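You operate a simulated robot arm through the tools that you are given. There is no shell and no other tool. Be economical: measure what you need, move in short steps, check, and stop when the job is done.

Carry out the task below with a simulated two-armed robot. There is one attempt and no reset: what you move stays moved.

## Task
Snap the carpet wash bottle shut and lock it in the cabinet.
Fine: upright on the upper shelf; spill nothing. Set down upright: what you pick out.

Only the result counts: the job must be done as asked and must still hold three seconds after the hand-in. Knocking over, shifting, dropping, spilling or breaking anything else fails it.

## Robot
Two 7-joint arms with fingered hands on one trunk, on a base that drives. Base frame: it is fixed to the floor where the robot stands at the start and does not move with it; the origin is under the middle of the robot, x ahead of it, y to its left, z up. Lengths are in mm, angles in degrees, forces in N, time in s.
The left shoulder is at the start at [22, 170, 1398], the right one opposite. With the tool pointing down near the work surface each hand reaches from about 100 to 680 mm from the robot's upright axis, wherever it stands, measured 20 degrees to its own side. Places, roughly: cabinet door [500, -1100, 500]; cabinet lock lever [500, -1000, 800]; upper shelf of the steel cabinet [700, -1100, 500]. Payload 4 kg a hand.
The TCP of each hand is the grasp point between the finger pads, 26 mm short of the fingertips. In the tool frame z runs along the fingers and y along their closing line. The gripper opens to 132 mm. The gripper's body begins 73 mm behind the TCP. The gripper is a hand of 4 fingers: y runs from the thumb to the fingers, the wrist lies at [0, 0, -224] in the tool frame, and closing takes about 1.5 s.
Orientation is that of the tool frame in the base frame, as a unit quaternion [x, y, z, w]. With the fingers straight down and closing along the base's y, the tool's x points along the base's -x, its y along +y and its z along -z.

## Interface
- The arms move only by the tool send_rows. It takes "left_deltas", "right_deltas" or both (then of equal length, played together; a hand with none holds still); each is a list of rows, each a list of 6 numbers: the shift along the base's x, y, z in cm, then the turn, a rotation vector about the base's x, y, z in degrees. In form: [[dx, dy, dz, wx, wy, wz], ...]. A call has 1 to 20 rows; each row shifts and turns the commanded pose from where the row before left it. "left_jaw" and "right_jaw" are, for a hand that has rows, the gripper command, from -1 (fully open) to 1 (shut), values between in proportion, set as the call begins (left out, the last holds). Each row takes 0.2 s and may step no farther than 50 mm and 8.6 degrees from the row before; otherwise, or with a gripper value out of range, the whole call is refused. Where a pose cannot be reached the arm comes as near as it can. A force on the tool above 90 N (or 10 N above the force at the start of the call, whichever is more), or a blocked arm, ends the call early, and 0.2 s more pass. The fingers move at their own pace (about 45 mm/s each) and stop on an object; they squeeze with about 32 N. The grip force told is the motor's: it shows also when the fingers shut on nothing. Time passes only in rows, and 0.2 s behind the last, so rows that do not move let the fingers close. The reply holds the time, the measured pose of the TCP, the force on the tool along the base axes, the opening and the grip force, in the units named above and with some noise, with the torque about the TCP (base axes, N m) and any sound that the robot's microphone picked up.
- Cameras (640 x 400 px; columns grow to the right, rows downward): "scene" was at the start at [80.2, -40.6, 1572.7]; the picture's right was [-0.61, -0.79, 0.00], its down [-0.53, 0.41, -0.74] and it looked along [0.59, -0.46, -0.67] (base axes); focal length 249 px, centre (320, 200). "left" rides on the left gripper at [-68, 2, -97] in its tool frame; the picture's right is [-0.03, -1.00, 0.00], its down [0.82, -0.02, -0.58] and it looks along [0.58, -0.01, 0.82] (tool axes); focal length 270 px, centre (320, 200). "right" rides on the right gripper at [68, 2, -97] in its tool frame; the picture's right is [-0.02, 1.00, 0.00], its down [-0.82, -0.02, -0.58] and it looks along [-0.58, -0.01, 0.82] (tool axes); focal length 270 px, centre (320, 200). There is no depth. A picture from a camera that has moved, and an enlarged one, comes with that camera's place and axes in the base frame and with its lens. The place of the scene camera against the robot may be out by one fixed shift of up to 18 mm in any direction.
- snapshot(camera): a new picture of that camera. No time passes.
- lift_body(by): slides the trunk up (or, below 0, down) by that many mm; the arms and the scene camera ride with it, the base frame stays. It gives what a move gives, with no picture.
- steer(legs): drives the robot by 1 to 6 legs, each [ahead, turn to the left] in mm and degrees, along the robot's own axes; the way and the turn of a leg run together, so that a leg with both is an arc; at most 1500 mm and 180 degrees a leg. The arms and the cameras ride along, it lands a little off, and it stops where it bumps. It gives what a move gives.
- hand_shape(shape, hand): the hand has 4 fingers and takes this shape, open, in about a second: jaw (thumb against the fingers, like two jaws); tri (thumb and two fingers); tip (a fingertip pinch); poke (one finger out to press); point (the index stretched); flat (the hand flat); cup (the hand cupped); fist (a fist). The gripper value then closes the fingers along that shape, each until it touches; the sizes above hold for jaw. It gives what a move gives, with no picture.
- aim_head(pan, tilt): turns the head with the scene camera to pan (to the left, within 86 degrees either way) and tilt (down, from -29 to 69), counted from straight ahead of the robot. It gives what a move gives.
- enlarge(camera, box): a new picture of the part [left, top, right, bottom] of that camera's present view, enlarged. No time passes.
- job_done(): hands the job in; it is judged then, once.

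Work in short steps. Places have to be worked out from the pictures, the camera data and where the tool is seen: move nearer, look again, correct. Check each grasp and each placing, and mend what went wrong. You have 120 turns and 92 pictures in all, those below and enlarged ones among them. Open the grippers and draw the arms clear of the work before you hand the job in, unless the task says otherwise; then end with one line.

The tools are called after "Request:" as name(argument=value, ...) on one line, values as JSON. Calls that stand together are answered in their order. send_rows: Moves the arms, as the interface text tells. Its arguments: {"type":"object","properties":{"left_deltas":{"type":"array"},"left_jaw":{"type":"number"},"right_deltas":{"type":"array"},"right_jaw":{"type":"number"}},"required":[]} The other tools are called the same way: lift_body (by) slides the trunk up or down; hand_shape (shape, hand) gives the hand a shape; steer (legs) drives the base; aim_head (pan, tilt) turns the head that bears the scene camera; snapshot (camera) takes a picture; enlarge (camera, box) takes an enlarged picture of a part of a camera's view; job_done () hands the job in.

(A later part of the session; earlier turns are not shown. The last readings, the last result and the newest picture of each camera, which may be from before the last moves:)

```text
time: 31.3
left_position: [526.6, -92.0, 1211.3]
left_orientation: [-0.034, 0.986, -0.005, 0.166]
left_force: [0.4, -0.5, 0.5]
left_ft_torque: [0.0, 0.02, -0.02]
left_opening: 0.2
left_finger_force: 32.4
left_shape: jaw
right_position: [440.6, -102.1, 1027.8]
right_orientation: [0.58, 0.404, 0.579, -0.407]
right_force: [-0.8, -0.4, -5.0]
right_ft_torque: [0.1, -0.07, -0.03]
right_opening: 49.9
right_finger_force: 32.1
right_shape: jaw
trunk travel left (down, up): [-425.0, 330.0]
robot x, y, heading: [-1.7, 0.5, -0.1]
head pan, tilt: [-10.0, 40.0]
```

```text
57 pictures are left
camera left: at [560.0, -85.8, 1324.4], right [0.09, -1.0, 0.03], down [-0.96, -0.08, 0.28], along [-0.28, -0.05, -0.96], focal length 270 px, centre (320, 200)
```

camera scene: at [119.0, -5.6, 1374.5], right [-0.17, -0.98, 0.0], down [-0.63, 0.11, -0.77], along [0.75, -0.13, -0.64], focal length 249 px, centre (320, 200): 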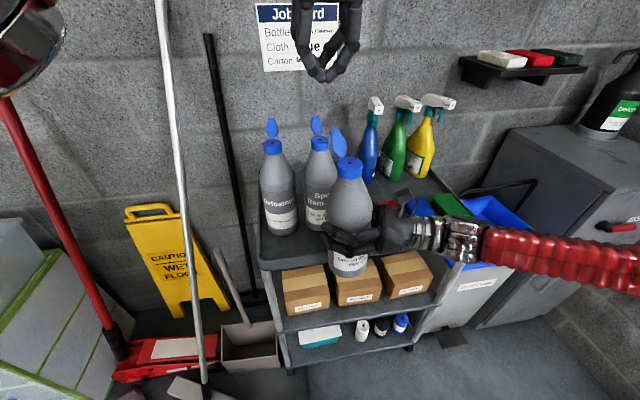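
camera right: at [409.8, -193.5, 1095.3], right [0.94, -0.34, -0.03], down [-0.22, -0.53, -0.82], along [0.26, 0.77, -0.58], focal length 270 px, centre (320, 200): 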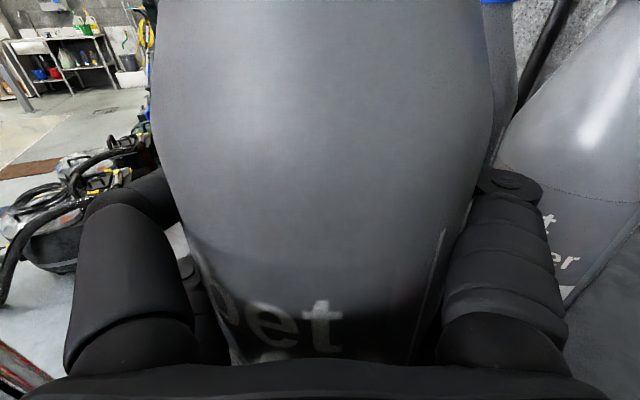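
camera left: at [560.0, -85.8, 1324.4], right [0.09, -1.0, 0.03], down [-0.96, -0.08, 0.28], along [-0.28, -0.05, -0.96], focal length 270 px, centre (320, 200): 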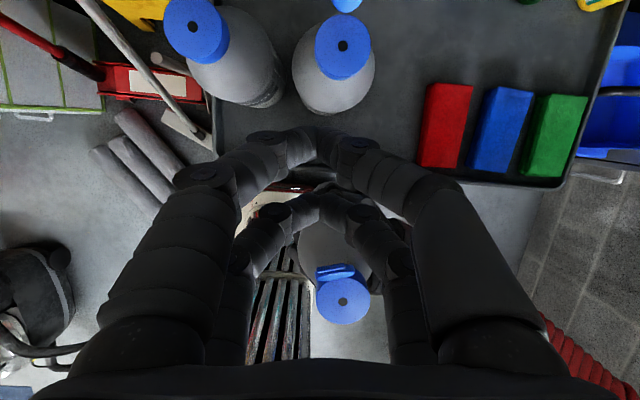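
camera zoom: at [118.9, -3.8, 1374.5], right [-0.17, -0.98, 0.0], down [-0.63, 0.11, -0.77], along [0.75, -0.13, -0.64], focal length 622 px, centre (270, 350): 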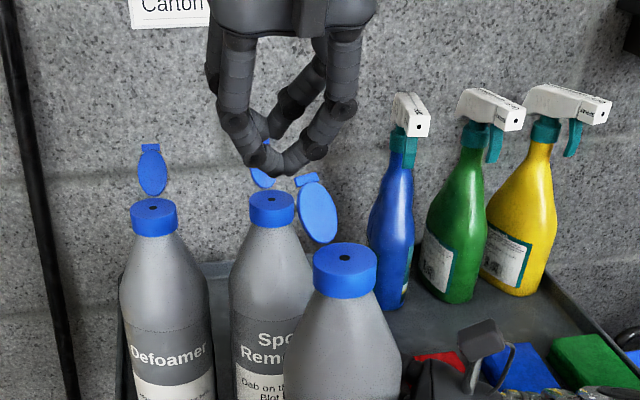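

The tips (≈535, -84, 1187) are behind the lid and within its height. I'll sweep slowly toward the cap to tip the lid over.

Request:
send_rows(left_deltas=[[-1.2, -0.3, 0, 0, 0, 0], [-1.2, -0.3, 0, 0, 0, 0], [-1.2, -0.3, 0, 0, 0, 0], [-1.2, -0.3, 0, 0, 0, 0], [-1.2, -0.3, 0, 0, 0, 0], [-1, -0.2, 0, 0, 0, 0]])

Request:
enlarge(camera="scene", box=[260, 60, 420, 220])

```text
time: 32.7
left_position: [456.7, -108.0, 1212.0]
left_orientation: [-0.034, 0.986, -0.005, 0.164]
left_force: [0.0, -0.1, -0.2]
left_ft_torque: [-0.02, 0.0, 0.01]
left_opening: 0.3
left_finger_force: 32.2
left_shape: jaw
right_position: [440.4, -102.6, 1027.5]
right_orientation: [0.58, 0.404, 0.578, -0.407]
right_force: [0.7, 1.1, -5.0]
right_ft_torque: [0.08, -0.05, 0.0]
right_opening: 49.9
right_finger_force: 31.9
right_shape: jaw
trunk travel left (down, up): [-425.0, 330.0]
robot x, y, heading: [-0.5, -4.3, 0.2]
head pan, tilt: [-10.0, 40.0]
```

```text
2.50 times, centred on (340, 140) of scene
camera zoom: at [118.5, -4.0, 1374.6], right [-0.17, -0.98, 0.0], down [-0.63, 0.11, -0.77], along [0.75, -0.13, -0.64], focal length 622 px, centre (270, 350)
```

zoom: 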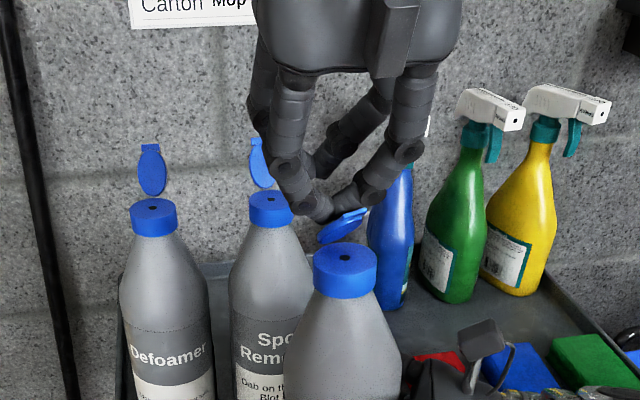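

The lid is folding over. I'll continue the sweep.

Request:
send_rows(left_deltas=[[-1, 0, 0, 0, 0, 0], [-1, 0, 0, 0, 0, 0], [-1, 0, -0.3, 0, 0, 0]])

Request:
enlarge(camera="scene", box=[260, 60, 420, 220])

```text
time: 33.5
left_position: [426.5, -109.9, 1207.8]
left_orientation: [-0.033, 0.986, -0.006, 0.165]
left_force: [-0.2, -0.4, -0.2]
left_ft_torque: [0.01, 0.01, 0.01]
left_opening: 0.5
left_finger_force: 31.9
left_shape: jaw
right_position: [440.7, -102.8, 1027.6]
right_orientation: [0.58, 0.404, 0.578, -0.407]
right_force: [0.1, -0.1, -4.6]
right_ft_torque: [0.12, -0.04, -0.01]
right_opening: 49.8
right_finger_force: 31.7
right_shape: jaw
trunk travel left (down, up): [-425.0, 330.0]
robot x, y, heading: [1.4, -0.0, 0.1]
head pan, tilt: [-10.0, 40.0]
```

```text
2.50 times, centred on (340, 140) of scene
camera zoom: at [118.5, -4.0, 1374.6], right [-0.17, -0.98, 0.0], down [-0.63, 0.11, -0.77], along [0.75, -0.13, -0.64], focal length 622 px, centre (270, 350)
```

zoom: 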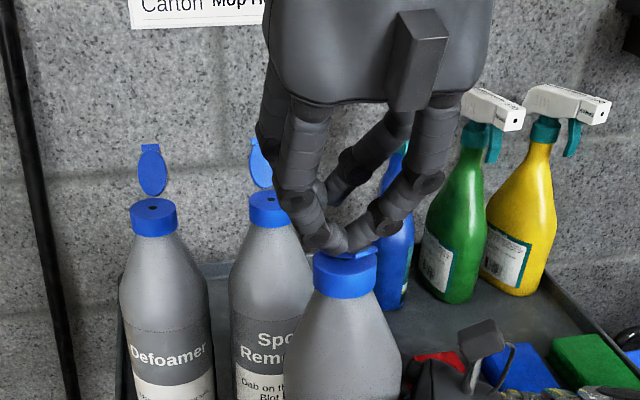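

The lid lies over the cap beneath the fingertips. I'll press down in small steps and watch the force and sound.

Request:
send_rows(left_deltas=[[0, 0, -0.5, 0, 0, 0], [0, 0, -0.5, 0, 0, 0], [0, 0, -0.4, 0, 0, 0]])

Request:
enlarge(camera="scene", box=[260, 60, 420, 220])

```text
time: 34.3
left_position: [426.9, -108.8, 1195.2]
left_orientation: [-0.033, 0.986, -0.005, 0.166]
left_force: [0.1, 0.9, 4.0]
left_ft_torque: [-0.01, 0.08, -0.05]
left_opening: 0.0
left_finger_force: 32.4
left_shape: jaw
right_position: [440.0, -102.8, 1028.0]
right_orientation: [0.58, 0.405, 0.577, -0.408]
right_force: [-0.2, -1.8, -8.8]
right_ft_torque: [0.33, -0.1, 0.03]
right_opening: 49.9
right_finger_force: 31.2
right_shape: jaw
trunk travel left (down, up): [-425.0, 330.0]
robot x, y, heading: [-0.5, 0.9, -0.1]
head pan, tilt: [-10.0, 40.0]
```

```text
2.50 times, centred on (340, 140) of scene
camera zoom: at [118.7, -4.0, 1374.6], right [-0.17, -0.98, 0.0], down [-0.63, 0.11, -0.77], along [0.75, -0.13, -0.64], focal length 622 px, centre (270, 350)
```

zoom: 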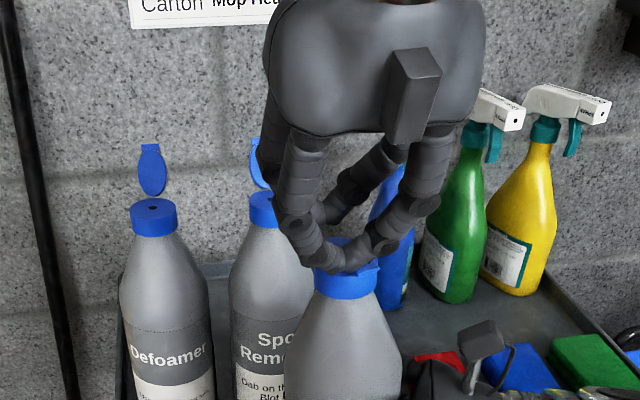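

Contact at 4 N and the bottle is holding. I'll press further in 2 mm steps.

Request:
send_rows(left_deltas=[[0, 0, -0.2, 0, 0, 0], [0, 0, -0.2, 0, 0, 0], [0, 0, -0.2, 0, 0, 0]])

```text
time: 35.1
left_position: [427.4, -108.9, 1188.9]
left_orientation: [-0.034, 0.986, -0.005, 0.166]
left_force: [-3.0, 3.5, 15.9]
left_ft_torque: [-0.03, 0.17, -0.06]
left_opening: 0.0
left_finger_force: 32.2
left_shape: jaw
right_position: [441.0, -102.0, 1026.3]
right_orientation: [0.581, 0.404, 0.578, -0.407]
right_force: [3.4, -3.4, -20.9]
right_ft_torque: [0.79, 0.03, 0.12]
right_opening: 49.9
right_finger_force: 32.1
right_shape: jaw
trunk travel left (down, up): [-425.0, 330.0]
robot x, y, heading: [-0.9, -0.7, -0.1]
head pan, tilt: [-10.0, 40.0]
```

Request:
send_rows(left_deltas=[[0, 0, -0.2, 0, 0, 0], [0, 0, -0.2, 0, 0, 0]])

Request:
enlarge(camera="scene", box=[280, 140, 400, 220])

```text
time: 35.7
left_position: [426.2, -109.5, 1184.8]
left_orientation: [-0.034, 0.986, -0.005, 0.165]
left_force: [-3.4, 3.8, 13.8]
left_ft_torque: [-0.03, 0.17, -0.1]
left_opening: 0.0
left_finger_force: 32.0
left_shape: jaw
right_position: [440.8, -103.3, 1028.1]
right_orientation: [0.581, 0.404, 0.577, -0.408]
right_force: [2.2, -3.6, -18.6]
right_ft_torque: [0.9, 0.0, 0.14]
right_opening: 49.9
right_finger_force: 31.7
right_shape: jaw
trunk travel left (down, up): [-425.0, 330.0]
robot x, y, heading: [1.4, 0.5, -0.1]
head pan, tilt: [-10.0, 40.0]
```

```text
5.00 times, centred on (340, 180) of scene
camera zoom: at [118.7, -4.0, 1374.6], right [-0.17, -0.98, 0.0], down [-0.63, 0.11, -0.77], along [0.75, -0.13, -0.64], focal length 1244 px, centre (220, 300)
```

zoom: 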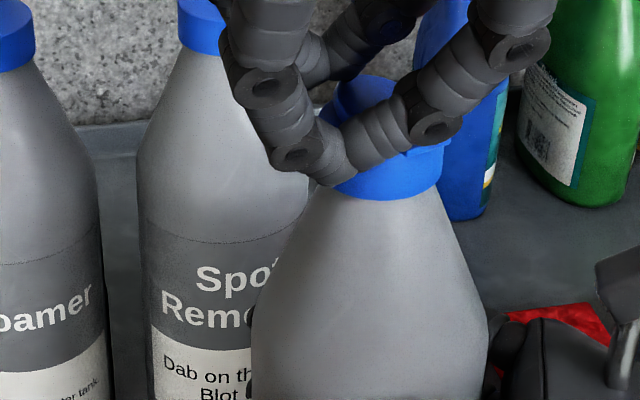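

The force plateaued with no click, and the robot-side fingers look to be slipping off the cap's front-left edge. I'll back up and look.

Request:
send_rows(left_deltas=[[0, 0, 1, 0, 0, 0], [0, 0, 2, 0, 0, 0], [0, 0, 4, 0, 0, 0]])

Request:
enlarge(camera="scene", box=[260, 80, 420, 220])

Request:
snapshot(camera="left")

```text
time: 36.5
left_position: [424.5, -110.2, 1254.7]
left_orientation: [-0.034, 0.986, -0.006, 0.165]
left_force: [0.3, 0.2, -0.1]
left_ft_torque: [-0.05, -0.03, -0.03]
left_opening: 0.0
left_finger_force: 31.5
left_shape: jaw
right_position: [439.4, -102.8, 1028.0]
right_orientation: [0.58, 0.404, 0.579, -0.408]
right_force: [-0.3, 0.8, -4.9]
right_ft_torque: [0.13, -0.01, 0.0]
right_opening: 49.9
right_finger_force: 32.2
right_shape: jaw
trunk travel left (down, up): [-425.0, 330.0]
robot x, y, heading: [2.6, -0.7, -0.1]
head pan, tilt: [-10.0, 40.0]
```

```text
2.86 times, centred on (340, 150) of scene
camera zoom: at [117.8, -4.2, 1374.7], right [-0.17, -0.98, 0.0], down [-0.63, 0.11, -0.77], along [0.75, -0.13, -0.64], focal length 711 px, centre (263, 343)
```

zoom: 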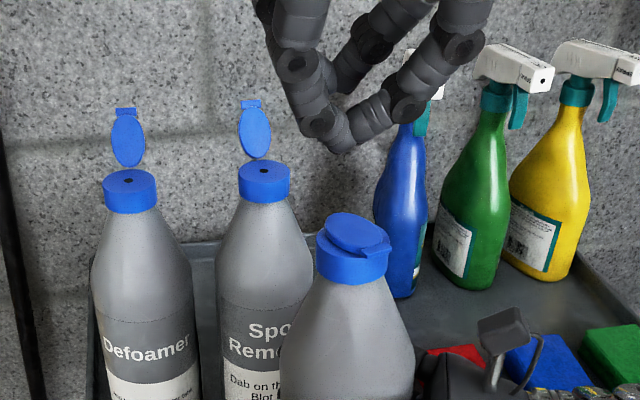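

```text
51 pictures are left
camera left: at [457.0, -104.6, 1366.8], right [0.09, -1.0, 0.03], down [-0.96, -0.08, 0.28], along [-0.28, -0.05, -0.96], focal length 270 px, centre (320, 200)
```

left: 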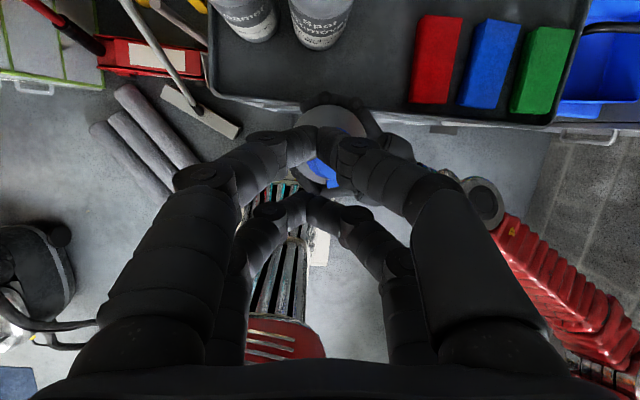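

The lid is folded over but not yet snapped. A fist gives a flatter presser, so I'll level the left hand, make a fist and centre it over the lid (≈432, -110).

Request:
send_rows(left_deltas=[[0.3, 0, 2, 0, 6.4, 0], [0.2, 0, 2, 0, 6.4, 0], [0, 0, 2, 0, 6.2, 0]], left_jaw=-1)

Request:
hand_shape(hand="left", shape="fist")

Request:
snapshot(camera="left")

Request:
enlarge(camera="scene", box=[240, 20, 440, 220])

```text
time: 37.3
left_position: [431.1, -110.4, 1314.4]
left_orientation: [-0.033, 0.999, 0.0, 0.0]
left_force: [0.4, 0.7, 0.1]
left_ft_torque: [0.02, 0.01, -0.03]
left_opening: 132.0
left_finger_force: 0.1
left_shape: jaw
right_position: [440.0, -102.3, 1028.6]
right_orientation: [0.58, 0.405, 0.578, -0.408]
right_force: [-0.1, 0.0, -5.5]
right_ft_torque: [0.12, -0.07, 0.01]
right_opening: 49.8
right_finger_force: 32.0
right_shape: jaw
trunk travel left (down, up): [-425.0, 330.0]
robot x, y, heading: [-0.1, -0.9, 0.1]
head pan, tilt: [-10.0, 40.0]
```

```text
time: 38.2
left_position: [432.5, -110.3, 1313.5]
left_orientation: [-0.032, 0.999, 0.0, 0.0]
left_force: [0.6, -0.4, 0.4]
left_ft_torque: [0.03, 0.0, -0.04]
left_opening: 0.0
left_finger_force: 0.0
left_shape: fist
right_position: [440.0, -102.1, 1027.6]
right_orientation: [0.58, 0.405, 0.578, -0.407]
right_force: [-0.2, 0.1, -5.9]
right_ft_torque: [0.13, -0.06, -0.04]
right_opening: 49.8
right_finger_force: 31.9
right_shape: jaw
trunk travel left (down, up): [-425.0, 330.0]
robot x, y, heading: [-2.4, 3.6, 0.2]
head pan, tilt: [-10.0, 40.0]
```

```text
50 pictures are left
camera left: at [499.4, -103.8, 1410.0], right [0.09, -1.0, 0.0], down [-0.81, -0.08, 0.58], along [-0.57, -0.05, -0.82], focal length 270 px, centre (320, 200)
```

left: 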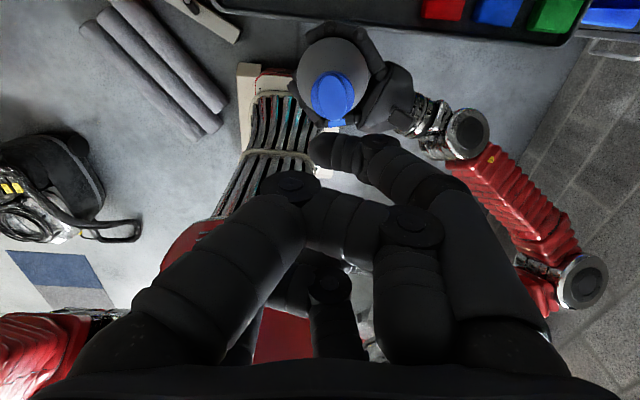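

```text
2.00 times, centred on (340, 120) of scene
camera zoom: at [118.6, -3.9, 1374.6], right [-0.17, -0.98, 0.0], down [-0.63, 0.11, -0.77], along [0.75, -0.13, -0.64], focal length 497 px, centre (280, 360)
```

zoom: 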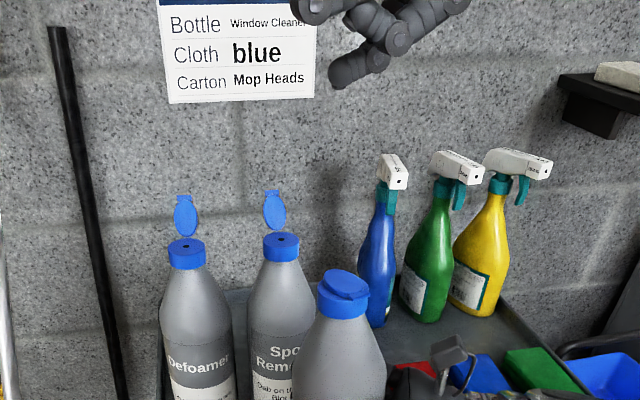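

The "fist" leaves the thumb folded across as a horizontal bar near TCP height, which makes a usable presser. I'll shift slightly, descend to just above the lid and look.

Request:
send_rows(left_deltas=[[-1.2, 0, -4, 0, 0, 0], [0, 0, -3.5, 0, 0, 0], [0, 0, -2.5, 0, 0, 0], [0, 0, -1, 0, 0, 0]])

Request:
enlarge(camera="scene", box=[260, 80, 420, 220])

```text
time: 39.2
left_position: [418.5, -111.5, 1203.7]
left_orientation: [-0.034, 0.999, 0.0, 0.001]
left_force: [0.3, -0.6, -0.5]
left_ft_torque: [0.01, -0.01, 0.03]
left_opening: 0.0
left_finger_force: 0.0
left_shape: fist
right_position: [440.2, -102.7, 1028.4]
right_orientation: [0.58, 0.404, 0.578, -0.407]
right_force: [-0.1, -0.1, -5.7]
right_ft_torque: [0.14, -0.07, 0.03]
right_opening: 49.6
right_finger_force: 32.1
right_shape: jaw
trunk travel left (down, up): [-425.0, 330.0]
robot x, y, heading: [2.3, 0.2, 0.1]
head pan, tilt: [-10.0, 40.0]
```

```text
2.86 times, centred on (340, 150) of scene
camera zoom: at [118.7, -4.0, 1374.6], right [-0.17, -0.98, 0.0], down [-0.63, 0.11, -0.77], along [0.75, -0.13, -0.64], focal length 711 px, centre (263, 343)
```

zoom: 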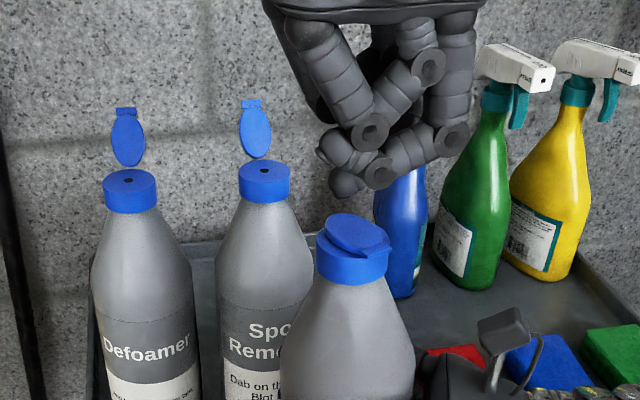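

The lowest bars sit right above the lid and its tab side. I'll descend about 2 cm, then press in small steps.

Request:
send_rows(left_deltas=[[0, 0, -1, 0, 0, 0], [0, 0, -0.8, 0, 0, 0], [0, 0, -0.4, 0, 0, 0], [0, 0, -0.3, 0, 0, 0]])

Request:
send_rows(left_deltas=[[0, 0, -0.3, 0, 0, 0], [0, 0, -0.2, 0, 0, 0]])

```text
time: 40.2
left_position: [419.5, -110.7, 1178.7]
left_orientation: [-0.033, 0.999, -0.001, 0.001]
left_force: [0.0, -1.4, 8.2]
left_ft_torque: [-0.07, -0.14, -0.01]
left_opening: 0.2
left_finger_force: 0.1
left_shape: fist
right_position: [440.2, -103.8, 1027.4]
right_orientation: [0.581, 0.404, 0.578, -0.407]
right_force: [0.4, 1.4, -12.8]
right_ft_torque: [-0.05, -0.08, 0.0]
right_opening: 50.0
right_finger_force: 32.1
right_shape: jaw
trunk travel left (down, up): [-425.0, 330.0]
robot x, y, heading: [0.4, 3.5, 0.4]
head pan, tilt: [-10.0, 40.0]
```

```text
time: 40.8
left_position: [419.1, -110.8, 1175.0]
left_orientation: [-0.034, 0.999, 0.0, 0.0]
left_force: [0.5, -4.3, 19.3]
left_ft_torque: [-0.05, -0.32, -0.08]
left_opening: 0.0
left_finger_force: 0.1
left_shape: fist
right_position: [440.6, -101.5, 1026.2]
right_orientation: [0.581, 0.405, 0.578, -0.407]
right_force: [-1.7, 3.6, -24.4]
right_ft_torque: [-0.34, -0.23, -0.02]
right_opening: 50.1
right_finger_force: 31.9
right_shape: jaw
trunk travel left (down, up): [-425.0, 330.0]
robot x, y, heading: [-0.5, 0.2, -0.3]
head pan, tilt: [-10.0, 40.0]
```

The force is 19 N and the bottle is holding. I'll continue in small steps.

Request:
send_rows(left_deltas=[[0, 0, -0.2, 0, 0, 0], [0, 0, -0.2, 0, 0, 0]])

Request:
enlarge(camera="scene", box=[280, 120, 420, 220])

```text
time: 41.4
left_position: [419.7, -109.3, 1171.7]
left_orientation: [-0.034, 0.999, -0.001, 0.002]
left_force: [-0.3, -5.9, 27.4]
left_ft_torque: [-0.17, -0.47, -0.11]
left_opening: 0.1
left_finger_force: 0.0
left_shape: fist
right_position: [441.2, -102.9, 1024.9]
right_orientation: [0.582, 0.404, 0.576, -0.408]
right_force: [-0.5, 5.9, -33.2]
right_ft_torque: [-0.31, -0.12, -0.01]
right_opening: 49.8
right_finger_force: 31.8
right_shape: jaw
trunk travel left (down, up): [-425.0, 330.0]
robot x, y, heading: [-0.1, 1.7, -0.1]
head pan, tilt: [-10.0, 40.0]
```

```text
4.00 times, centred on (350, 170) of scene
camera zoom: at [118.7, -4.0, 1374.6], right [-0.17, -0.98, 0.0], down [-0.63, 0.11, -0.77], along [0.75, -0.13, -0.64], focal length 995 px, centre (200, 320)
```

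zoom: 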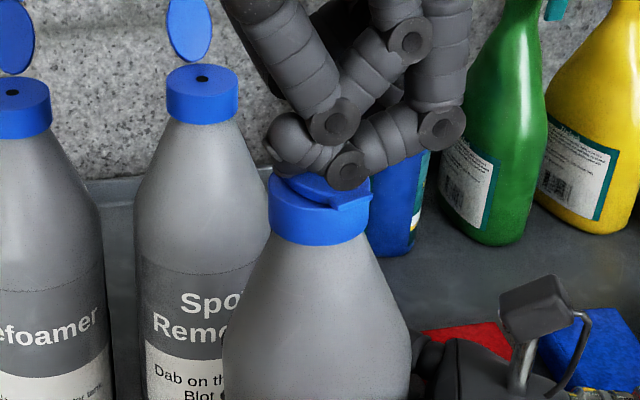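

The torque reading puts the contact near the lid's middle at (437, -115), while the tab is further toward the robot. I'll raise, shift 14 mm toward the tab, and press again.

Request:
send_rows(left_deltas=[[0, 0, 1.2, 0, 0, 0], [-1.4, -0.2, 0, 0, 0, 0], [0, 0, -0.8, 0, 0, 0], [0, 0, -0.4, 0, 0, 0], [0, 0, -0.2, 0, 0, 0]])

Request:
enlarge(camera="scene", box=[280, 120, 420, 220])

```text
time: 42.6
left_position: [405.5, -111.2, 1169.4]
left_orientation: [-0.034, 0.999, -0.002, 0.001]
left_force: [0.9, -4.4, 31.8]
left_ft_torque: [-0.31, -0.69, -0.08]
left_opening: 0.0
left_finger_force: 0.0
left_shape: fist
right_position: [440.4, -103.8, 1024.9]
right_orientation: [0.583, 0.404, 0.576, -0.407]
right_force: [-2.8, 4.0, -37.9]
right_ft_torque: [0.03, -0.78, -0.11]
right_opening: 49.7
right_finger_force: 31.8
right_shape: jaw
trunk travel left (down, up): [-425.0, 330.0]
robot x, y, heading: [1.0, 3.8, 0.0]
head pan, tilt: [-10.0, 40.0]
```

```text
4.00 times, centred on (350, 170) of scene
camera zoom: at [118.9, -4.0, 1374.5], right [-0.17, -0.98, 0.0], down [-0.63, 0.11, -0.77], along [0.75, -0.13, -0.64], focal length 995 px, centre (200, 320)
```

zoom: 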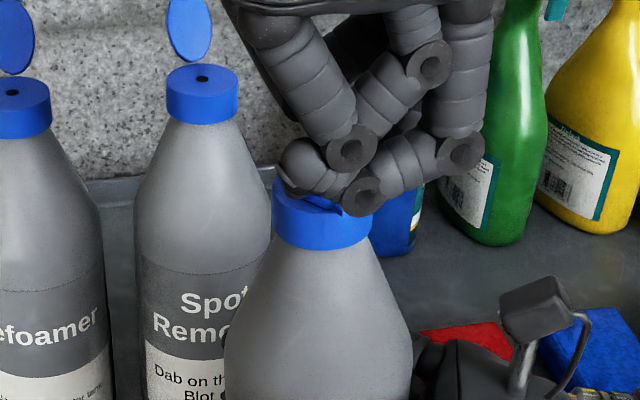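

The contact is now over the tab. I'll press a little more.

Request:
send_rows(left_deltas=[[0, 0, -0.2, 0, 0, 0], [0, 0, -0.2, 0, 0, 0]])

Request:
send_rows(left_deltas=[[0, 0, -0.2, 0, 0, 0], [0, 0, -0.2, 0, 0, 0]])

Request:
enlarge(camera="scene", box=[280, 120, 420, 220])

```text
time: 43.2
left_position: [406.1, -111.7, 1167.5]
left_orientation: [-0.032, 0.999, -0.003, 0.001]
left_force: [0.6, -5.5, 44.2]
left_ft_torque: [-0.52, -0.89, -0.11]
left_opening: 0.1
left_finger_force: 0.0
left_shape: fist
right_position: [439.4, -103.8, 1022.3]
right_orientation: [0.584, 0.403, 0.574, -0.408]
right_force: [-0.3, 5.6, -48.8]
right_ft_torque: [0.16, -0.68, -0.11]
right_opening: 49.8
right_finger_force: 32.0
right_shape: jaw
trunk travel left (down, up): [-425.0, 330.0]
robot x, y, heading: [-0.2, 2.8, 0.0]
head pan, tilt: [-10.0, 40.0]
```

```text
time: 43.8
left_position: [406.0, -111.4, 1164.5]
left_orientation: [-0.032, 0.999, -0.004, 0.002]
left_force: [0.6, -6.7, 51.8]
left_ft_torque: [-0.63, -1.02, -0.17]
left_opening: 0.1
left_finger_force: 0.1
left_shape: fist
right_position: [439.6, -103.0, 1020.5]
right_orientation: [0.586, 0.403, 0.573, -0.408]
right_force: [0.1, 7.5, -56.6]
right_ft_torque: [0.19, -0.77, -0.14]
right_opening: 49.4
right_finger_force: 32.0
right_shape: jaw
trunk travel left (down, up): [-425.0, 330.0]
robot x, y, heading: [0.3, 2.5, 0.0]
head pan, tilt: [-10.0, 40.0]
```

```text
4.00 times, centred on (350, 170) of scene
camera zoom: at [118.7, -4.0, 1374.5], right [-0.17, -0.98, 0.0], down [-0.63, 0.11, -0.77], along [0.75, -0.13, -0.64], focal length 995 px, centre (200, 320)
```

zoom: 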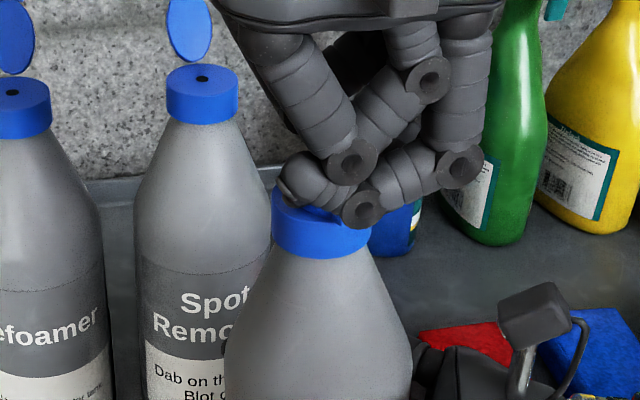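

52 N is being applied at the tab. I'll release and inspect the lid.

Request:
send_rows(left_deltas=[[0, 0, 1, 0, 0, 0], [0, 0, 2, 0, 0, 0], [0, 0, 3, 0, 0, 0], [0, 2, 2, 0, 0, 0]])

Request:
enlarge(camera="scene", box=[300, 130, 400, 200])

Request:
enlarge(camera="left", box=[240, 20, 440, 200])

```text
time: 44.8
left_position: [405.9, -91.7, 1239.5]
left_orientation: [-0.034, 0.999, 0.0, 0.0]
left_force: [-0.6, -0.2, 0.8]
left_ft_torque: [0.03, -0.01, 0.02]
left_opening: 0.1
left_finger_force: 0.1
left_shape: fist
right_position: [440.2, -100.5, 1028.3]
right_orientation: [0.579, 0.405, 0.578, -0.407]
right_force: [-0.1, 0.1, -4.4]
right_ft_torque: [0.12, -0.05, -0.01]
right_opening: 49.6
right_finger_force: 31.8
right_shape: jaw
trunk travel left (down, up): [-425.0, 330.0]
robot x, y, heading: [-1.8, -0.4, 0.1]
head pan, tilt: [-10.0, 40.0]
```

```text
5.71 times, centred on (350, 165) of scene
camera zoom: at [118.7, -3.0, 1374.6], right [-0.17, -0.98, 0.0], down [-0.63, 0.11, -0.77], along [0.75, -0.13, -0.64], focal length 1421 px, centre (149, 400)
```

zoom: 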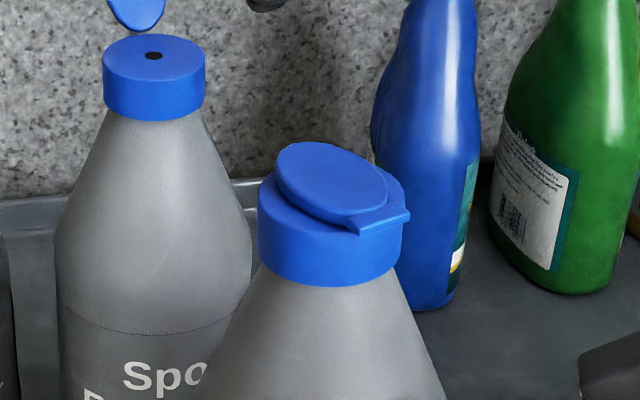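

```text
2.22 times, centred on (340, 110) of left
camera zoom: at [473.2, -85.8, 1336.2], right [0.09, -1.0, 0.0], down [-0.81, -0.08, 0.58], along [-0.58, -0.05, -0.82], focal length 601 px, centre (276, 400)
```

zoom: 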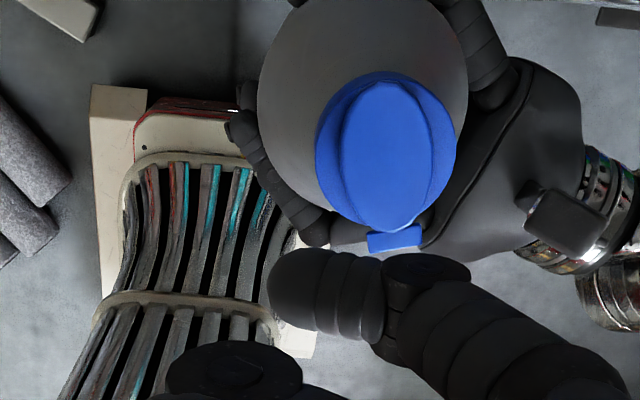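

The lid now looks nearly flat, but from above I can't tell whether it's fully snapped. I'll move the left hand aside and raise the bottle toward camera height for a flatter side view.

Request:
send_rows(left_deltas=[[-1, 4, 0, 0, 0, 0], [-1, 4, 0, 0, 0, 0], [-1, 4, 0, 0, 0, 0], [0, 4, 0, 0, 0, 0]])

Request:
send_rows(right_deltas=[[0, 0, 3, 0, 0, 0], [0, 0, 3, 0, 0, 0], [0, 0, 3, 0, 0, 0], [0, 0, 3, 0, 0, 0], [0, 0, 3, 0, 0, 0]])

Request:
aim_head(pan=-16, tilt=12)

Request:
enlarge(camera="scene", box=[260, 140, 400, 240])

```text
time: 45.8
left_position: [376.9, 69.4, 1238.8]
left_orientation: [-0.033, 0.999, -0.001, 0.001]
left_force: [-0.8, -0.5, 0.4]
left_ft_torque: [-0.04, 0.0, 0.0]
left_opening: 0.0
left_finger_force: 0.0
left_shape: fist
right_position: [440.0, -101.4, 1027.7]
right_orientation: [0.58, 0.405, 0.578, -0.408]
right_force: [-0.2, 1.3, -4.4]
right_ft_torque: [0.09, 0.0, -0.02]
right_opening: 49.7
right_finger_force: 31.9
right_shape: jaw
trunk travel left (down, up): [-425.0, 330.0]
robot x, y, heading: [0.5, -1.5, 0.1]
head pan, tilt: [-10.0, 40.0]
```

```text
time: 47.0
left_position: [377.0, 68.0, 1239.2]
left_orientation: [-0.033, 0.999, -0.001, 0.001]
left_force: [0.1, 0.6, 0.8]
left_ft_torque: [0.0, -0.02, -0.01]
left_opening: 0.0
left_finger_force: 0.0
left_shape: fist
right_position: [441.3, -105.4, 1179.1]
right_orientation: [0.58, 0.405, 0.578, -0.408]
right_force: [-0.6, 0.6, -5.4]
right_ft_torque: [0.11, -0.04, 0.02]
right_opening: 49.1
right_finger_force: 31.9
right_shape: jaw
trunk travel left (down, up): [-425.0, 330.0]
robot x, y, heading: [0.3, 0.5, -0.2]
head pan, tilt: [-10.0, 40.0]
```

```text
time: 47.9
left_position: [378.5, 68.5, 1238.5]
left_orientation: [-0.033, 0.999, 0.0, 0.0]
left_force: [-0.1, -1.0, -0.2]
left_ft_torque: [-0.05, 0.02, 0.03]
left_opening: 0.0
left_finger_force: 0.1
left_shape: fist
right_position: [439.5, -105.9, 1180.1]
right_orientation: [0.58, 0.404, 0.578, -0.408]
right_force: [0.3, -0.2, -4.9]
right_ft_torque: [0.13, -0.02, 0.02]
right_opening: 49.4
right_finger_force: 31.5
right_shape: jaw
trunk travel left (down, up): [-425.0, 330.0]
robot x, y, heading: [-0.5, -0.9, -0.1]
head pan, tilt: [-16.0, 12.0]
```

```text
4.00 times, centred on (330, 190) of scene
camera zoom: at [124.6, -15.0, 1418.9], right [-0.28, -0.96, 0.0], down [-0.2, 0.06, -0.98], along [0.94, -0.27, -0.21], focal length 995 px, centre (280, 240)
```

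zoom: 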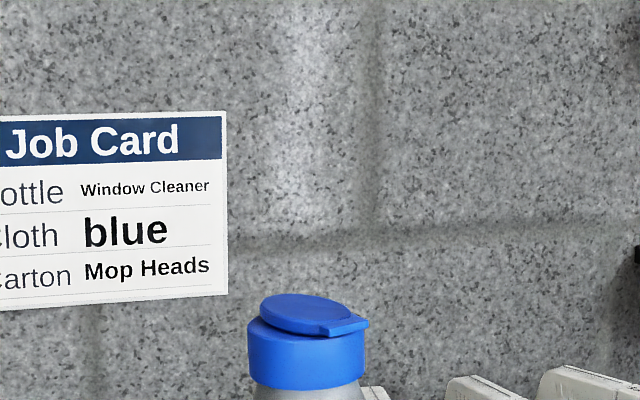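

I want an even flatter view, so I'll raise the bottle until the cap is near camera height.

Request:
send_rows(right_deltas=[[0, 0, 3, 0, 0, 0], [0, 0, 3, 0, 0, 0], [0, 0, 3, 0, 0, 0]])

Request:
enlarge(camera="scene", box=[280, 130, 380, 220])

```text
time: 48.7
left_position: [377.2, 68.5, 1239.0]
left_orientation: [-0.034, 0.999, -0.001, 0.001]
left_force: [-1.0, -0.6, 0.1]
left_ft_torque: [0.02, -0.01, 0.03]
left_opening: 0.0
left_finger_force: 0.0
left_shape: fist
right_position: [438.4, -106.8, 1268.7]
right_orientation: [0.581, 0.403, 0.578, -0.407]
right_force: [0.1, -0.2, -5.1]
right_ft_torque: [0.12, -0.03, -0.03]
right_opening: 49.4
right_finger_force: 32.2
right_shape: jaw
trunk travel left (down, up): [-425.0, 330.0]
robot x, y, heading: [-1.2, -1.1, -0.2]
head pan, tilt: [-16.0, 12.0]
```

```text
4.44 times, centred on (330, 175) of scene
camera zoom: at [124.1, -14.4, 1419.1], right [-0.28, -0.96, 0.0], down [-0.2, 0.06, -0.98], along [0.94, -0.27, -0.21], focal length 1105 px, centre (276, 311)
```

zoom: 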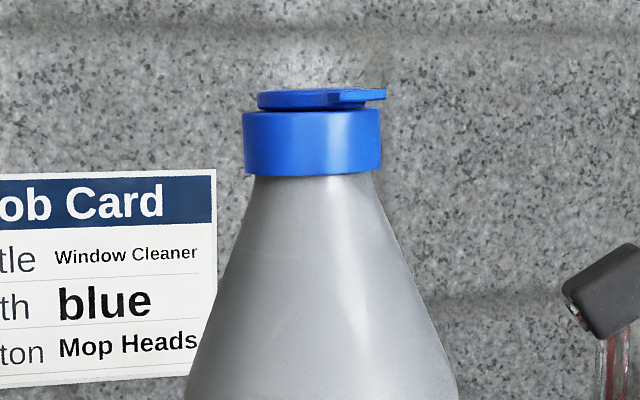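

From the level view the lid lies flat and parallel on the cap, with no remaining gap after 52 N at the tab, so I judge it shut. I'll keep the bottle high in the right hand, clear of the door's swing, and work the cabinet with the left. First I'll check the drive route.

Request:
aim_head(pan=-84, tilt=38)

Request:
snapshot(camera="scene")

```text
time: 50.1
left_position: [377.7, 68.1, 1239.4]
left_orientation: [-0.033, 0.999, 0.0, 0.001]
left_force: [0.2, 0.6, -0.2]
left_ft_torque: [0.0, 0.0, -0.02]
left_opening: 0.1
left_finger_force: 0.0
left_shape: fist
right_position: [439.4, -107.2, 1268.3]
right_orientation: [0.58, 0.404, 0.578, -0.407]
right_force: [0.7, 0.4, -5.6]
right_ft_torque: [0.13, -0.05, -0.02]
right_opening: 49.3
right_finger_force: 32.3
right_shape: jaw
trunk travel left (down, up): [-425.0, 330.0]
robot x, y, heading: [-2.2, -1.0, 0.0]
head pan, tilt: [-84.0, 38.0]
```

```text
40 pictures are left
camera scene: at [44.0, -75.1, 1377.6], right [-0.99, -0.11, 0.0], down [-0.07, 0.61, -0.79], along [0.08, -0.78, -0.62], focal length 249 px, centre (320, 200)
```

scene: 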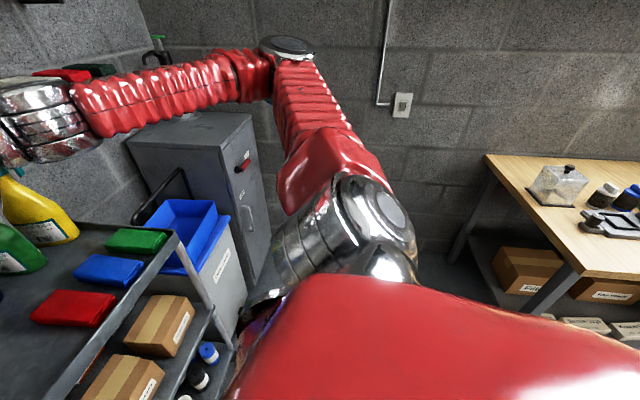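

The bench edge is at x≈-590, and a wall lies not far behind the cabinet. Facing -y with the bottle out front would hit the wall, so I'll turn left, reverse to y≈-920, then turn back to face +x.

Request:
steer(legs=[[-100, 0], [0, 90]])

Request:
steer(legs=[[-920, 0]])

Request:
steer(legs=[[0, -90]])

Request:
aim_head(pan=0, tilt=40)

Request:
snapshot(camera="scene")

```text
time: 53.4
left_position: [152.0, 289.9, 1239.6]
left_orientation: [-0.364, 0.931, 0.0, 0.0]
left_force: [-0.8, 0.2, 0.3]
left_ft_torque: [-0.07, 0.0, -0.01]
left_opening: 0.0
left_finger_force: 0.1
left_shape: fist
right_position: [309.1, 192.2, 1267.7]
right_orientation: [-0.414, -0.575, -0.41, 0.575]
right_force: [0.3, 2.1, -4.6]
right_ft_torque: [0.11, 0.05, -0.03]
right_opening: 48.9
right_finger_force: 31.7
right_shape: jaw
trunk travel left (down, up): [-425.0, 330.0]
robot x, y, heading: [-80.2, -26.5, 40.0]
head pan, tilt: [-84.0, 38.0]
stopped in leg 2: the robot was blocked; the commanded pose is now the measured one
```

```text
time: 57.0
left_position: [-311.6, -94.4, 1241.5]
left_orientation: [-0.379, 0.925, 0.001, 0.0]
left_force: [-0.3, -0.8, 0.2]
left_ft_torque: [0.04, -0.02, 0.01]
left_opening: 0.0
left_finger_force: 0.1
left_shape: fist
right_position: [-150.2, -188.2, 1267.3]
right_orientation: [-0.406, -0.58, -0.399, 0.583]
right_force: [-0.1, -0.4, -4.6]
right_ft_torque: [0.09, 0.04, -0.08]
right_opening: 48.9
right_finger_force: 32.1
right_shape: jaw
trunk travel left (down, up): [-425.0, 330.0]
robot x, y, heading: [-533.4, -415.5, 42.6]
head pan, tilt: [-84.0, 38.0]
stopped in leg 1: the robot was blocked; the commanded pose is now the measured one
```

```text
time: 58.6
left_position: [-246.1, -136.3, 1241.2]
left_orientation: [-0.292, 0.957, 0.002, -0.001]
left_force: [1.1, -1.0, -0.4]
left_ft_torque: [0.03, 0.02, 0.0]
left_opening: 0.0
left_finger_force: 0.1
left_shape: fist
right_position: [-105.7, -257.2, 1264.1]
right_orientation: [-0.462, -0.538, -0.448, 0.545]
right_force: [1.1, -1.6, -5.2]
right_ft_torque: [0.17, 0.0, -0.01]
right_opening: 49.1
right_finger_force: 32.1
right_shape: jaw
trunk travel left (down, up): [-425.0, 330.0]
robot x, y, heading: [-533.4, -405.3, 35.3]
head pan, tilt: [-84.0, 38.0]
stopped in leg 1: the robot was blocked; the commanded pose is now the measured one
```

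```text
time: 60.2
left_position: [-247.5, -132.1, 1241.3]
left_orientation: [-0.293, 0.956, -0.001, -0.001]
left_force: [-0.2, -0.5, 0.4]
left_ft_torque: [-0.02, 0.01, 0.0]
left_opening: 0.1
left_finger_force: 0.0
left_shape: fist
right_position: [-106.6, -254.3, 1265.1]
right_orientation: [-0.462, -0.539, -0.449, 0.543]
right_force: [0.8, -0.4, -5.7]
right_ft_torque: [0.14, 0.06, 0.0]
right_opening: 48.8
right_finger_force: 32.0
right_shape: jaw
trunk travel left (down, up): [-425.0, 330.0]
robot x, y, heading: [-530.9, -405.7, 35.4]
head pan, tilt: [0.0, 40.0]
```

```text
39 pictures are left
camera scene: at [-433.2, -324.1, 1374.6], right [0.58, -0.81, 0.0], down [-0.52, -0.37, -0.77], along [0.62, 0.44, -0.64], focal length 249 px, centre (320, 200)
```

scene: 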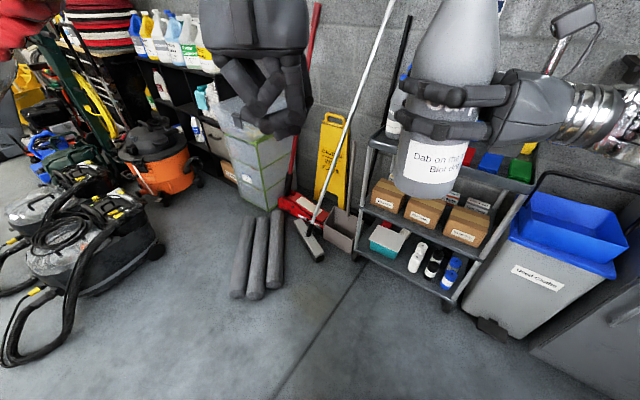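

I chained those drives too eagerly: the turn was blocked and the reverse went diagonally until the bench stopped it. Before moving again I'll look at the footprint and surroundings.

Request:
aim_head(pan=-75, tilt=60)

Request:
snapshot(camera="scene")

Request:
aim_head(pan=40, tilt=60)

Request:
snapshot(camera="scene")

```text
time: 61.7
left_position: [-247.5, -131.7, 1241.7]
left_orientation: [-0.293, 0.956, -0.001, -0.001]
left_force: [-0.7, 0.4, 0.1]
left_ft_torque: [0.02, -0.05, -0.01]
left_opening: 0.2
left_finger_force: 0.0
left_shape: fist
right_position: [-107.2, -253.7, 1264.6]
right_orientation: [-0.461, -0.539, -0.448, 0.544]
right_force: [-0.2, 0.8, -5.5]
right_ft_torque: [0.12, 0.02, 0.01]
right_opening: 48.9
right_finger_force: 31.9
right_shape: jaw
trunk travel left (down, up): [-425.0, 330.0]
robot x, y, heading: [-530.5, -401.6, 35.3]
head pan, tilt: [-75.0, 60.0]
```

```text
38 pictures are left
camera scene: at [-451.2, -415.7, 1347.9], right [-0.64, -0.77, 0.0], down [-0.67, 0.55, -0.5], along [0.39, -0.32, -0.87], focal length 249 px, centre (320, 200)
```

scene: 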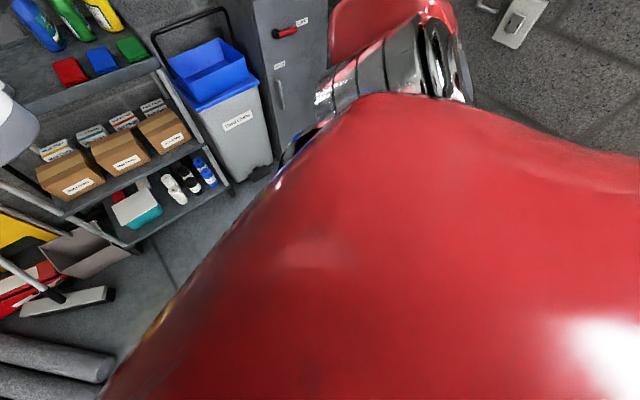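

```text
time: 63.6
left_position: [-247.1, -132.3, 1240.7]
left_orientation: [-0.294, 0.956, 0.0, -0.001]
left_force: [-0.5, -0.1, -0.4]
left_ft_torque: [-0.02, 0.02, -0.01]
left_opening: 0.2
left_finger_force: 0.1
left_shape: fist
right_position: [-107.8, -253.9, 1265.2]
right_orientation: [-0.461, -0.54, -0.448, 0.544]
right_force: [-0.2, 0.4, -5.0]
right_ft_torque: [0.14, 0.05, 0.01]
right_opening: 48.9
right_finger_force: 31.9
right_shape: jaw
trunk travel left (down, up): [-425.0, 330.0]
robot x, y, heading: [-530.6, -403.4, 35.6]
head pan, tilt: [40.0, 60.0]
```

```text
37 pictures are left
camera scene: at [-485.8, -308.8, 1347.9], right [0.97, -0.25, 0.0], down [-0.22, -0.84, -0.5], along [0.13, 0.48, -0.87], focal length 249 px, centre (320, 200)
```

scene: 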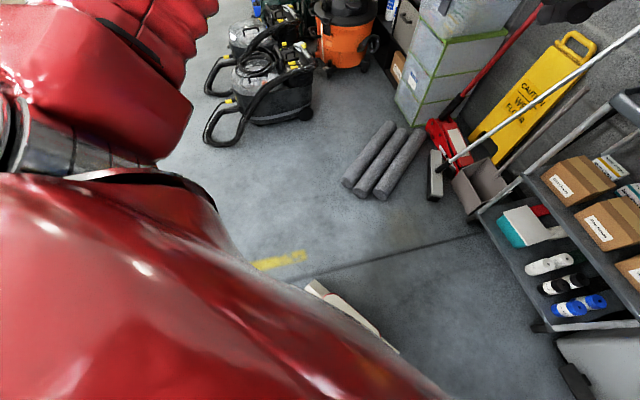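

The floor ahead is clear. I'll tuck both hands closer to the body, then drive forward to free myself from the bench.

Request:
send_rows(left_deltas=[[-3.6, -0.1, 0, 0, 0, 0], [-3.6, -0.1, 0, 0, 0, 0], [-3.6, -0.1, 0, 0, 0, 0]], right_deltas=[[-3.5, -2.5, 0, 0, 0, 0], [-3.5, -2.5, 0, 0, 0, 0], [-3.5, -2.5, 0, 0, 0, 0]])

Request:
steer(legs=[[350, 0]])

```text
time: 64.4
left_position: [-359.4, -135.4, 1242.5]
left_orientation: [-0.293, 0.956, 0.0, -0.001]
left_force: [0.1, 0.4, -0.2]
left_ft_torque: [0.01, -0.03, 0.0]
left_opening: 0.0
left_finger_force: 0.0
left_shape: fist
right_position: [-150.5, -280.3, 1265.0]
right_orientation: [-0.461, -0.539, -0.448, 0.544]
right_force: [-0.3, -0.7, -5.2]
right_ft_torque: [0.11, 0.0, -0.02]
right_opening: 49.0
right_finger_force: 32.3
right_shape: jaw
right hand out of reach, approached as far as the arm can: row 2, 3
trunk travel left (down, up): [-425.0, 330.0]
robot x, y, heading: [-529.1, -400.5, 35.6]
head pan, tilt: [40.0, 60.0]
```

```text
time: 66.7
left_position: [-76.8, 64.0, 1241.1]
left_orientation: [-0.292, 0.956, -0.001, -0.001]
left_force: [0.7, 0.3, 0.1]
left_ft_torque: [0.0, 0.06, 0.0]
left_opening: 0.0
left_finger_force: 0.1
left_shape: fist
right_position: [129.5, -82.9, 1262.5]
right_orientation: [-0.461, -0.539, -0.449, 0.543]
right_force: [0.3, 0.0, -5.2]
right_ft_torque: [0.15, 0.04, 0.0]
right_opening: 48.8
right_finger_force: 32.1
right_shape: jaw
trunk travel left (down, up): [-425.0, 330.0]
robot x, y, heading: [-252.9, -205.4, 35.3]
head pan, tilt: [40.0, 60.0]
```

Freed. Now I'll turn right to about -77°, on the spot, well away from the bench and rolls.

Request:
steer(legs=[[0, -112]])

Request:
aim_head(pan=10, tilt=35)

Request:
snapshot(camera="scene")

```text
time: 69.0
left_position: [27.4, -42.4, 1242.3]
left_orientation: [-0.068, 0.998, 0.003, -0.001]
left_force: [-0.8, -1.2, 0.5]
left_ft_torque: [0.02, 0.01, -0.01]
left_opening: 0.1
left_finger_force: 0.0
left_shape: fist
right_position: [190.4, -281.2, 1263.4]
right_orientation: [0.606, 0.339, 0.614, -0.375]
right_force: [0.3, -1.4, -5.2]
right_ft_torque: [0.03, -0.07, 0.04]
right_opening: 48.6
right_finger_force: 31.9
right_shape: jaw
trunk travel left (down, up): [-425.0, 330.0]
robot x, y, heading: [-252.4, -180.1, 9.0]
head pan, tilt: [40.0, 60.0]
stopped in leg 1: the robot was blocked; the commanded pose is now the measured one
```

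```text
time: 69.9
left_position: [26.2, -38.0, 1243.5]
left_orientation: [-0.067, 0.998, 0.001, 0.0]
left_force: [0.1, -0.8, 0.1]
left_ft_torque: [-0.02, 0.0, 0.02]
left_opening: 0.0
left_finger_force: 0.0
left_shape: fist
right_position: [188.4, -278.0, 1269.9]
right_orientation: [0.603, 0.342, 0.616, -0.373]
right_force: [-0.1, 0.0, -4.8]
right_ft_torque: [0.12, -0.08, 0.01]
right_opening: 48.7
right_finger_force: 32.2
right_shape: jaw
trunk travel left (down, up): [-425.0, 330.0]
robot x, y, heading: [-254.2, -177.6, 8.8]
head pan, tilt: [10.0, 35.0]
```

```text
36 pictures are left
camera scene: at [-136.9, -135.8, 1382.1], right [0.32, -0.95, 0.0], down [-0.54, -0.19, -0.82], along [0.77, 0.26, -0.57], focal length 249 px, centre (320, 200)
```

scene: 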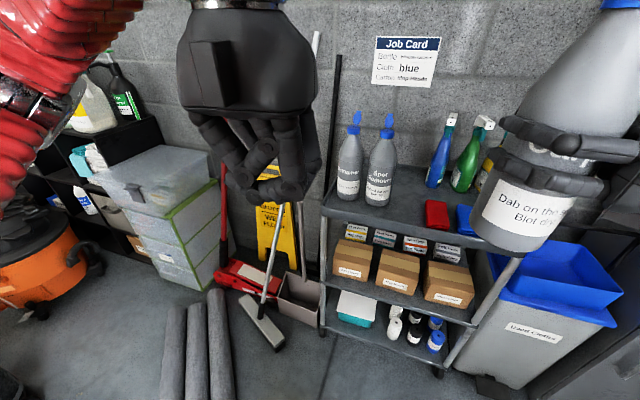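

The turn was blocked again, and the right hand was slightly deflected, so my right elbow must be touching something. I'll look to the right.

Request:
aim_head(pan=-86, tilt=30)

Request:
snapshot(camera="scene")

```text
time: 71.6
left_position: [26.1, -39.5, 1242.9]
left_orientation: [-0.069, 0.998, 0.0, 0.0]
left_force: [-0.1, 0.0, 0.2]
left_ft_torque: [0.02, 0.0, -0.02]
left_opening: 0.1
left_finger_force: 0.1
left_shape: fist
right_position: [188.7, -278.9, 1268.2]
right_orientation: [0.603, 0.343, 0.616, -0.373]
right_force: [-0.3, 0.3, -4.7]
right_ft_torque: [0.07, -0.08, 0.03]
right_opening: 48.9
right_finger_force: 31.9
right_shape: jaw
trunk travel left (down, up): [-425.0, 330.0]
robot x, y, heading: [-254.9, -179.1, 9.0]
head pan, tilt: [-85.9, 30.0]
```

```text
35 pictures are left
camera scene: at [-200.0, -252.9, 1390.0], right [-0.97, -0.22, 0.0], down [-0.11, 0.49, -0.87], along [0.19, -0.84, -0.5], focal length 249 px, centre (320, 200)
```

scene: 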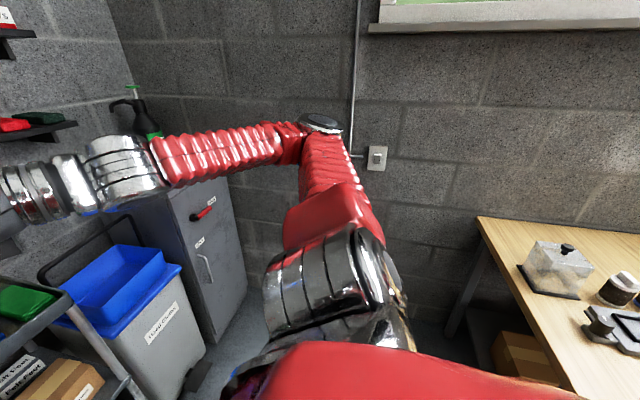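

I see nothing at the elbow. I'll test with a small turn to learn whether it's a real obstacle.

Request:
steer(legs=[[0, -15]])

```text
time: 72.6
left_position: [37.4, -65.4, 1243.8]
left_orientation: [-0.019, 1.0, 0.001, 0.0]
left_force: [0.0, -0.5, -0.7]
left_ft_torque: [-0.02, 0.04, 0.0]
left_opening: 0.0
left_finger_force: 0.1
left_shape: fist
right_position: [176.8, -320.0, 1266.0]
right_orientation: [0.621, 0.314, 0.631, -0.342]
right_force: [0.5, -0.1, -5.8]
right_ft_torque: [0.11, -0.08, -0.02]
right_opening: 48.6
right_finger_force: 31.6
right_shape: jaw
trunk travel left (down, up): [-425.0, 330.0]
robot x, y, heading: [-253.4, -173.7, 3.2]
head pan, tilt: [-85.9, 30.0]
stopped in leg 1: the robot was blocked; the commanded pose is now the measured one
```

It turned only 6° and then blocked again, with drift suggesting contact ahead-right. I'll look steeply down at the floor in front and to the right.

Request:
aim_head(pan=-25, tilt=69)

Request:
snapshot(camera="scene")

Request:
snapshot(camera="left")

```text
time: 74.0
left_position: [38.7, -65.7, 1243.3]
left_orientation: [-0.019, 1.0, 0.001, 0.0]
left_force: [-0.3, 0.4, -0.1]
left_ft_torque: [-0.01, -0.01, -0.02]
left_opening: 0.0
left_finger_force: 0.1
left_shape: fist
right_position: [175.5, -317.9, 1267.0]
right_orientation: [0.621, 0.312, 0.632, -0.342]
right_force: [-1.4, 0.9, -5.1]
right_ft_torque: [0.1, -0.08, -0.01]
right_opening: 48.5
right_finger_force: 32.3
right_shape: jaw
trunk travel left (down, up): [-425.0, 330.0]
robot x, y, heading: [-255.8, -174.8, 3.3]
head pan, tilt: [-25.0, 68.8]
```

```text
34 pictures are left
camera scene: at [-168.5, -183.4, 1338.5], right [-0.37, -0.93, 0.0], down [-0.87, 0.35, -0.36], along [0.34, -0.13, -0.93], focal length 249 px, centre (320, 200)
```

scene: 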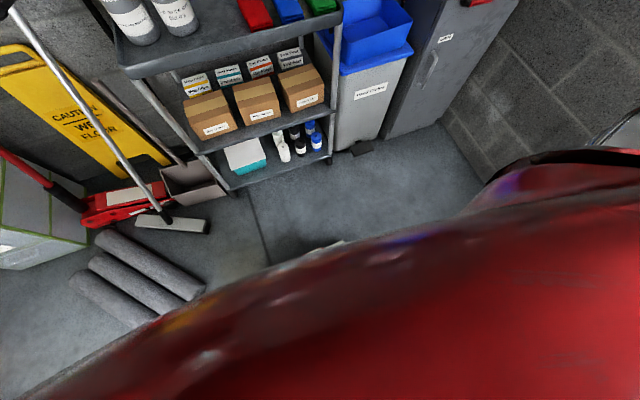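

```text
33 pictures are left
camera left: at [106.3, -60.9, 1339.8], right [0.06, -1.0, 0.0], down [-0.81, -0.05, 0.58], along [-0.58, -0.04, -0.82], focal length 270 px, centre (320, 200)
```

left: 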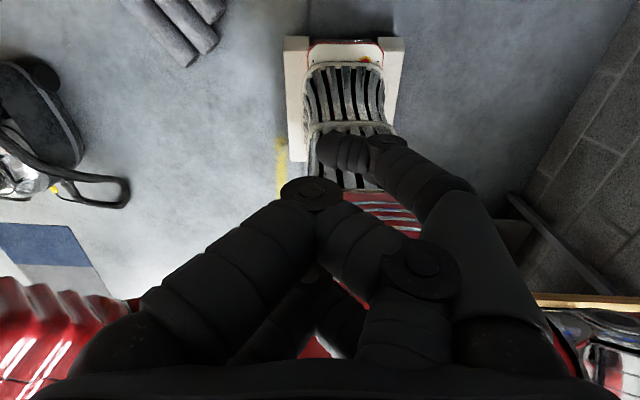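

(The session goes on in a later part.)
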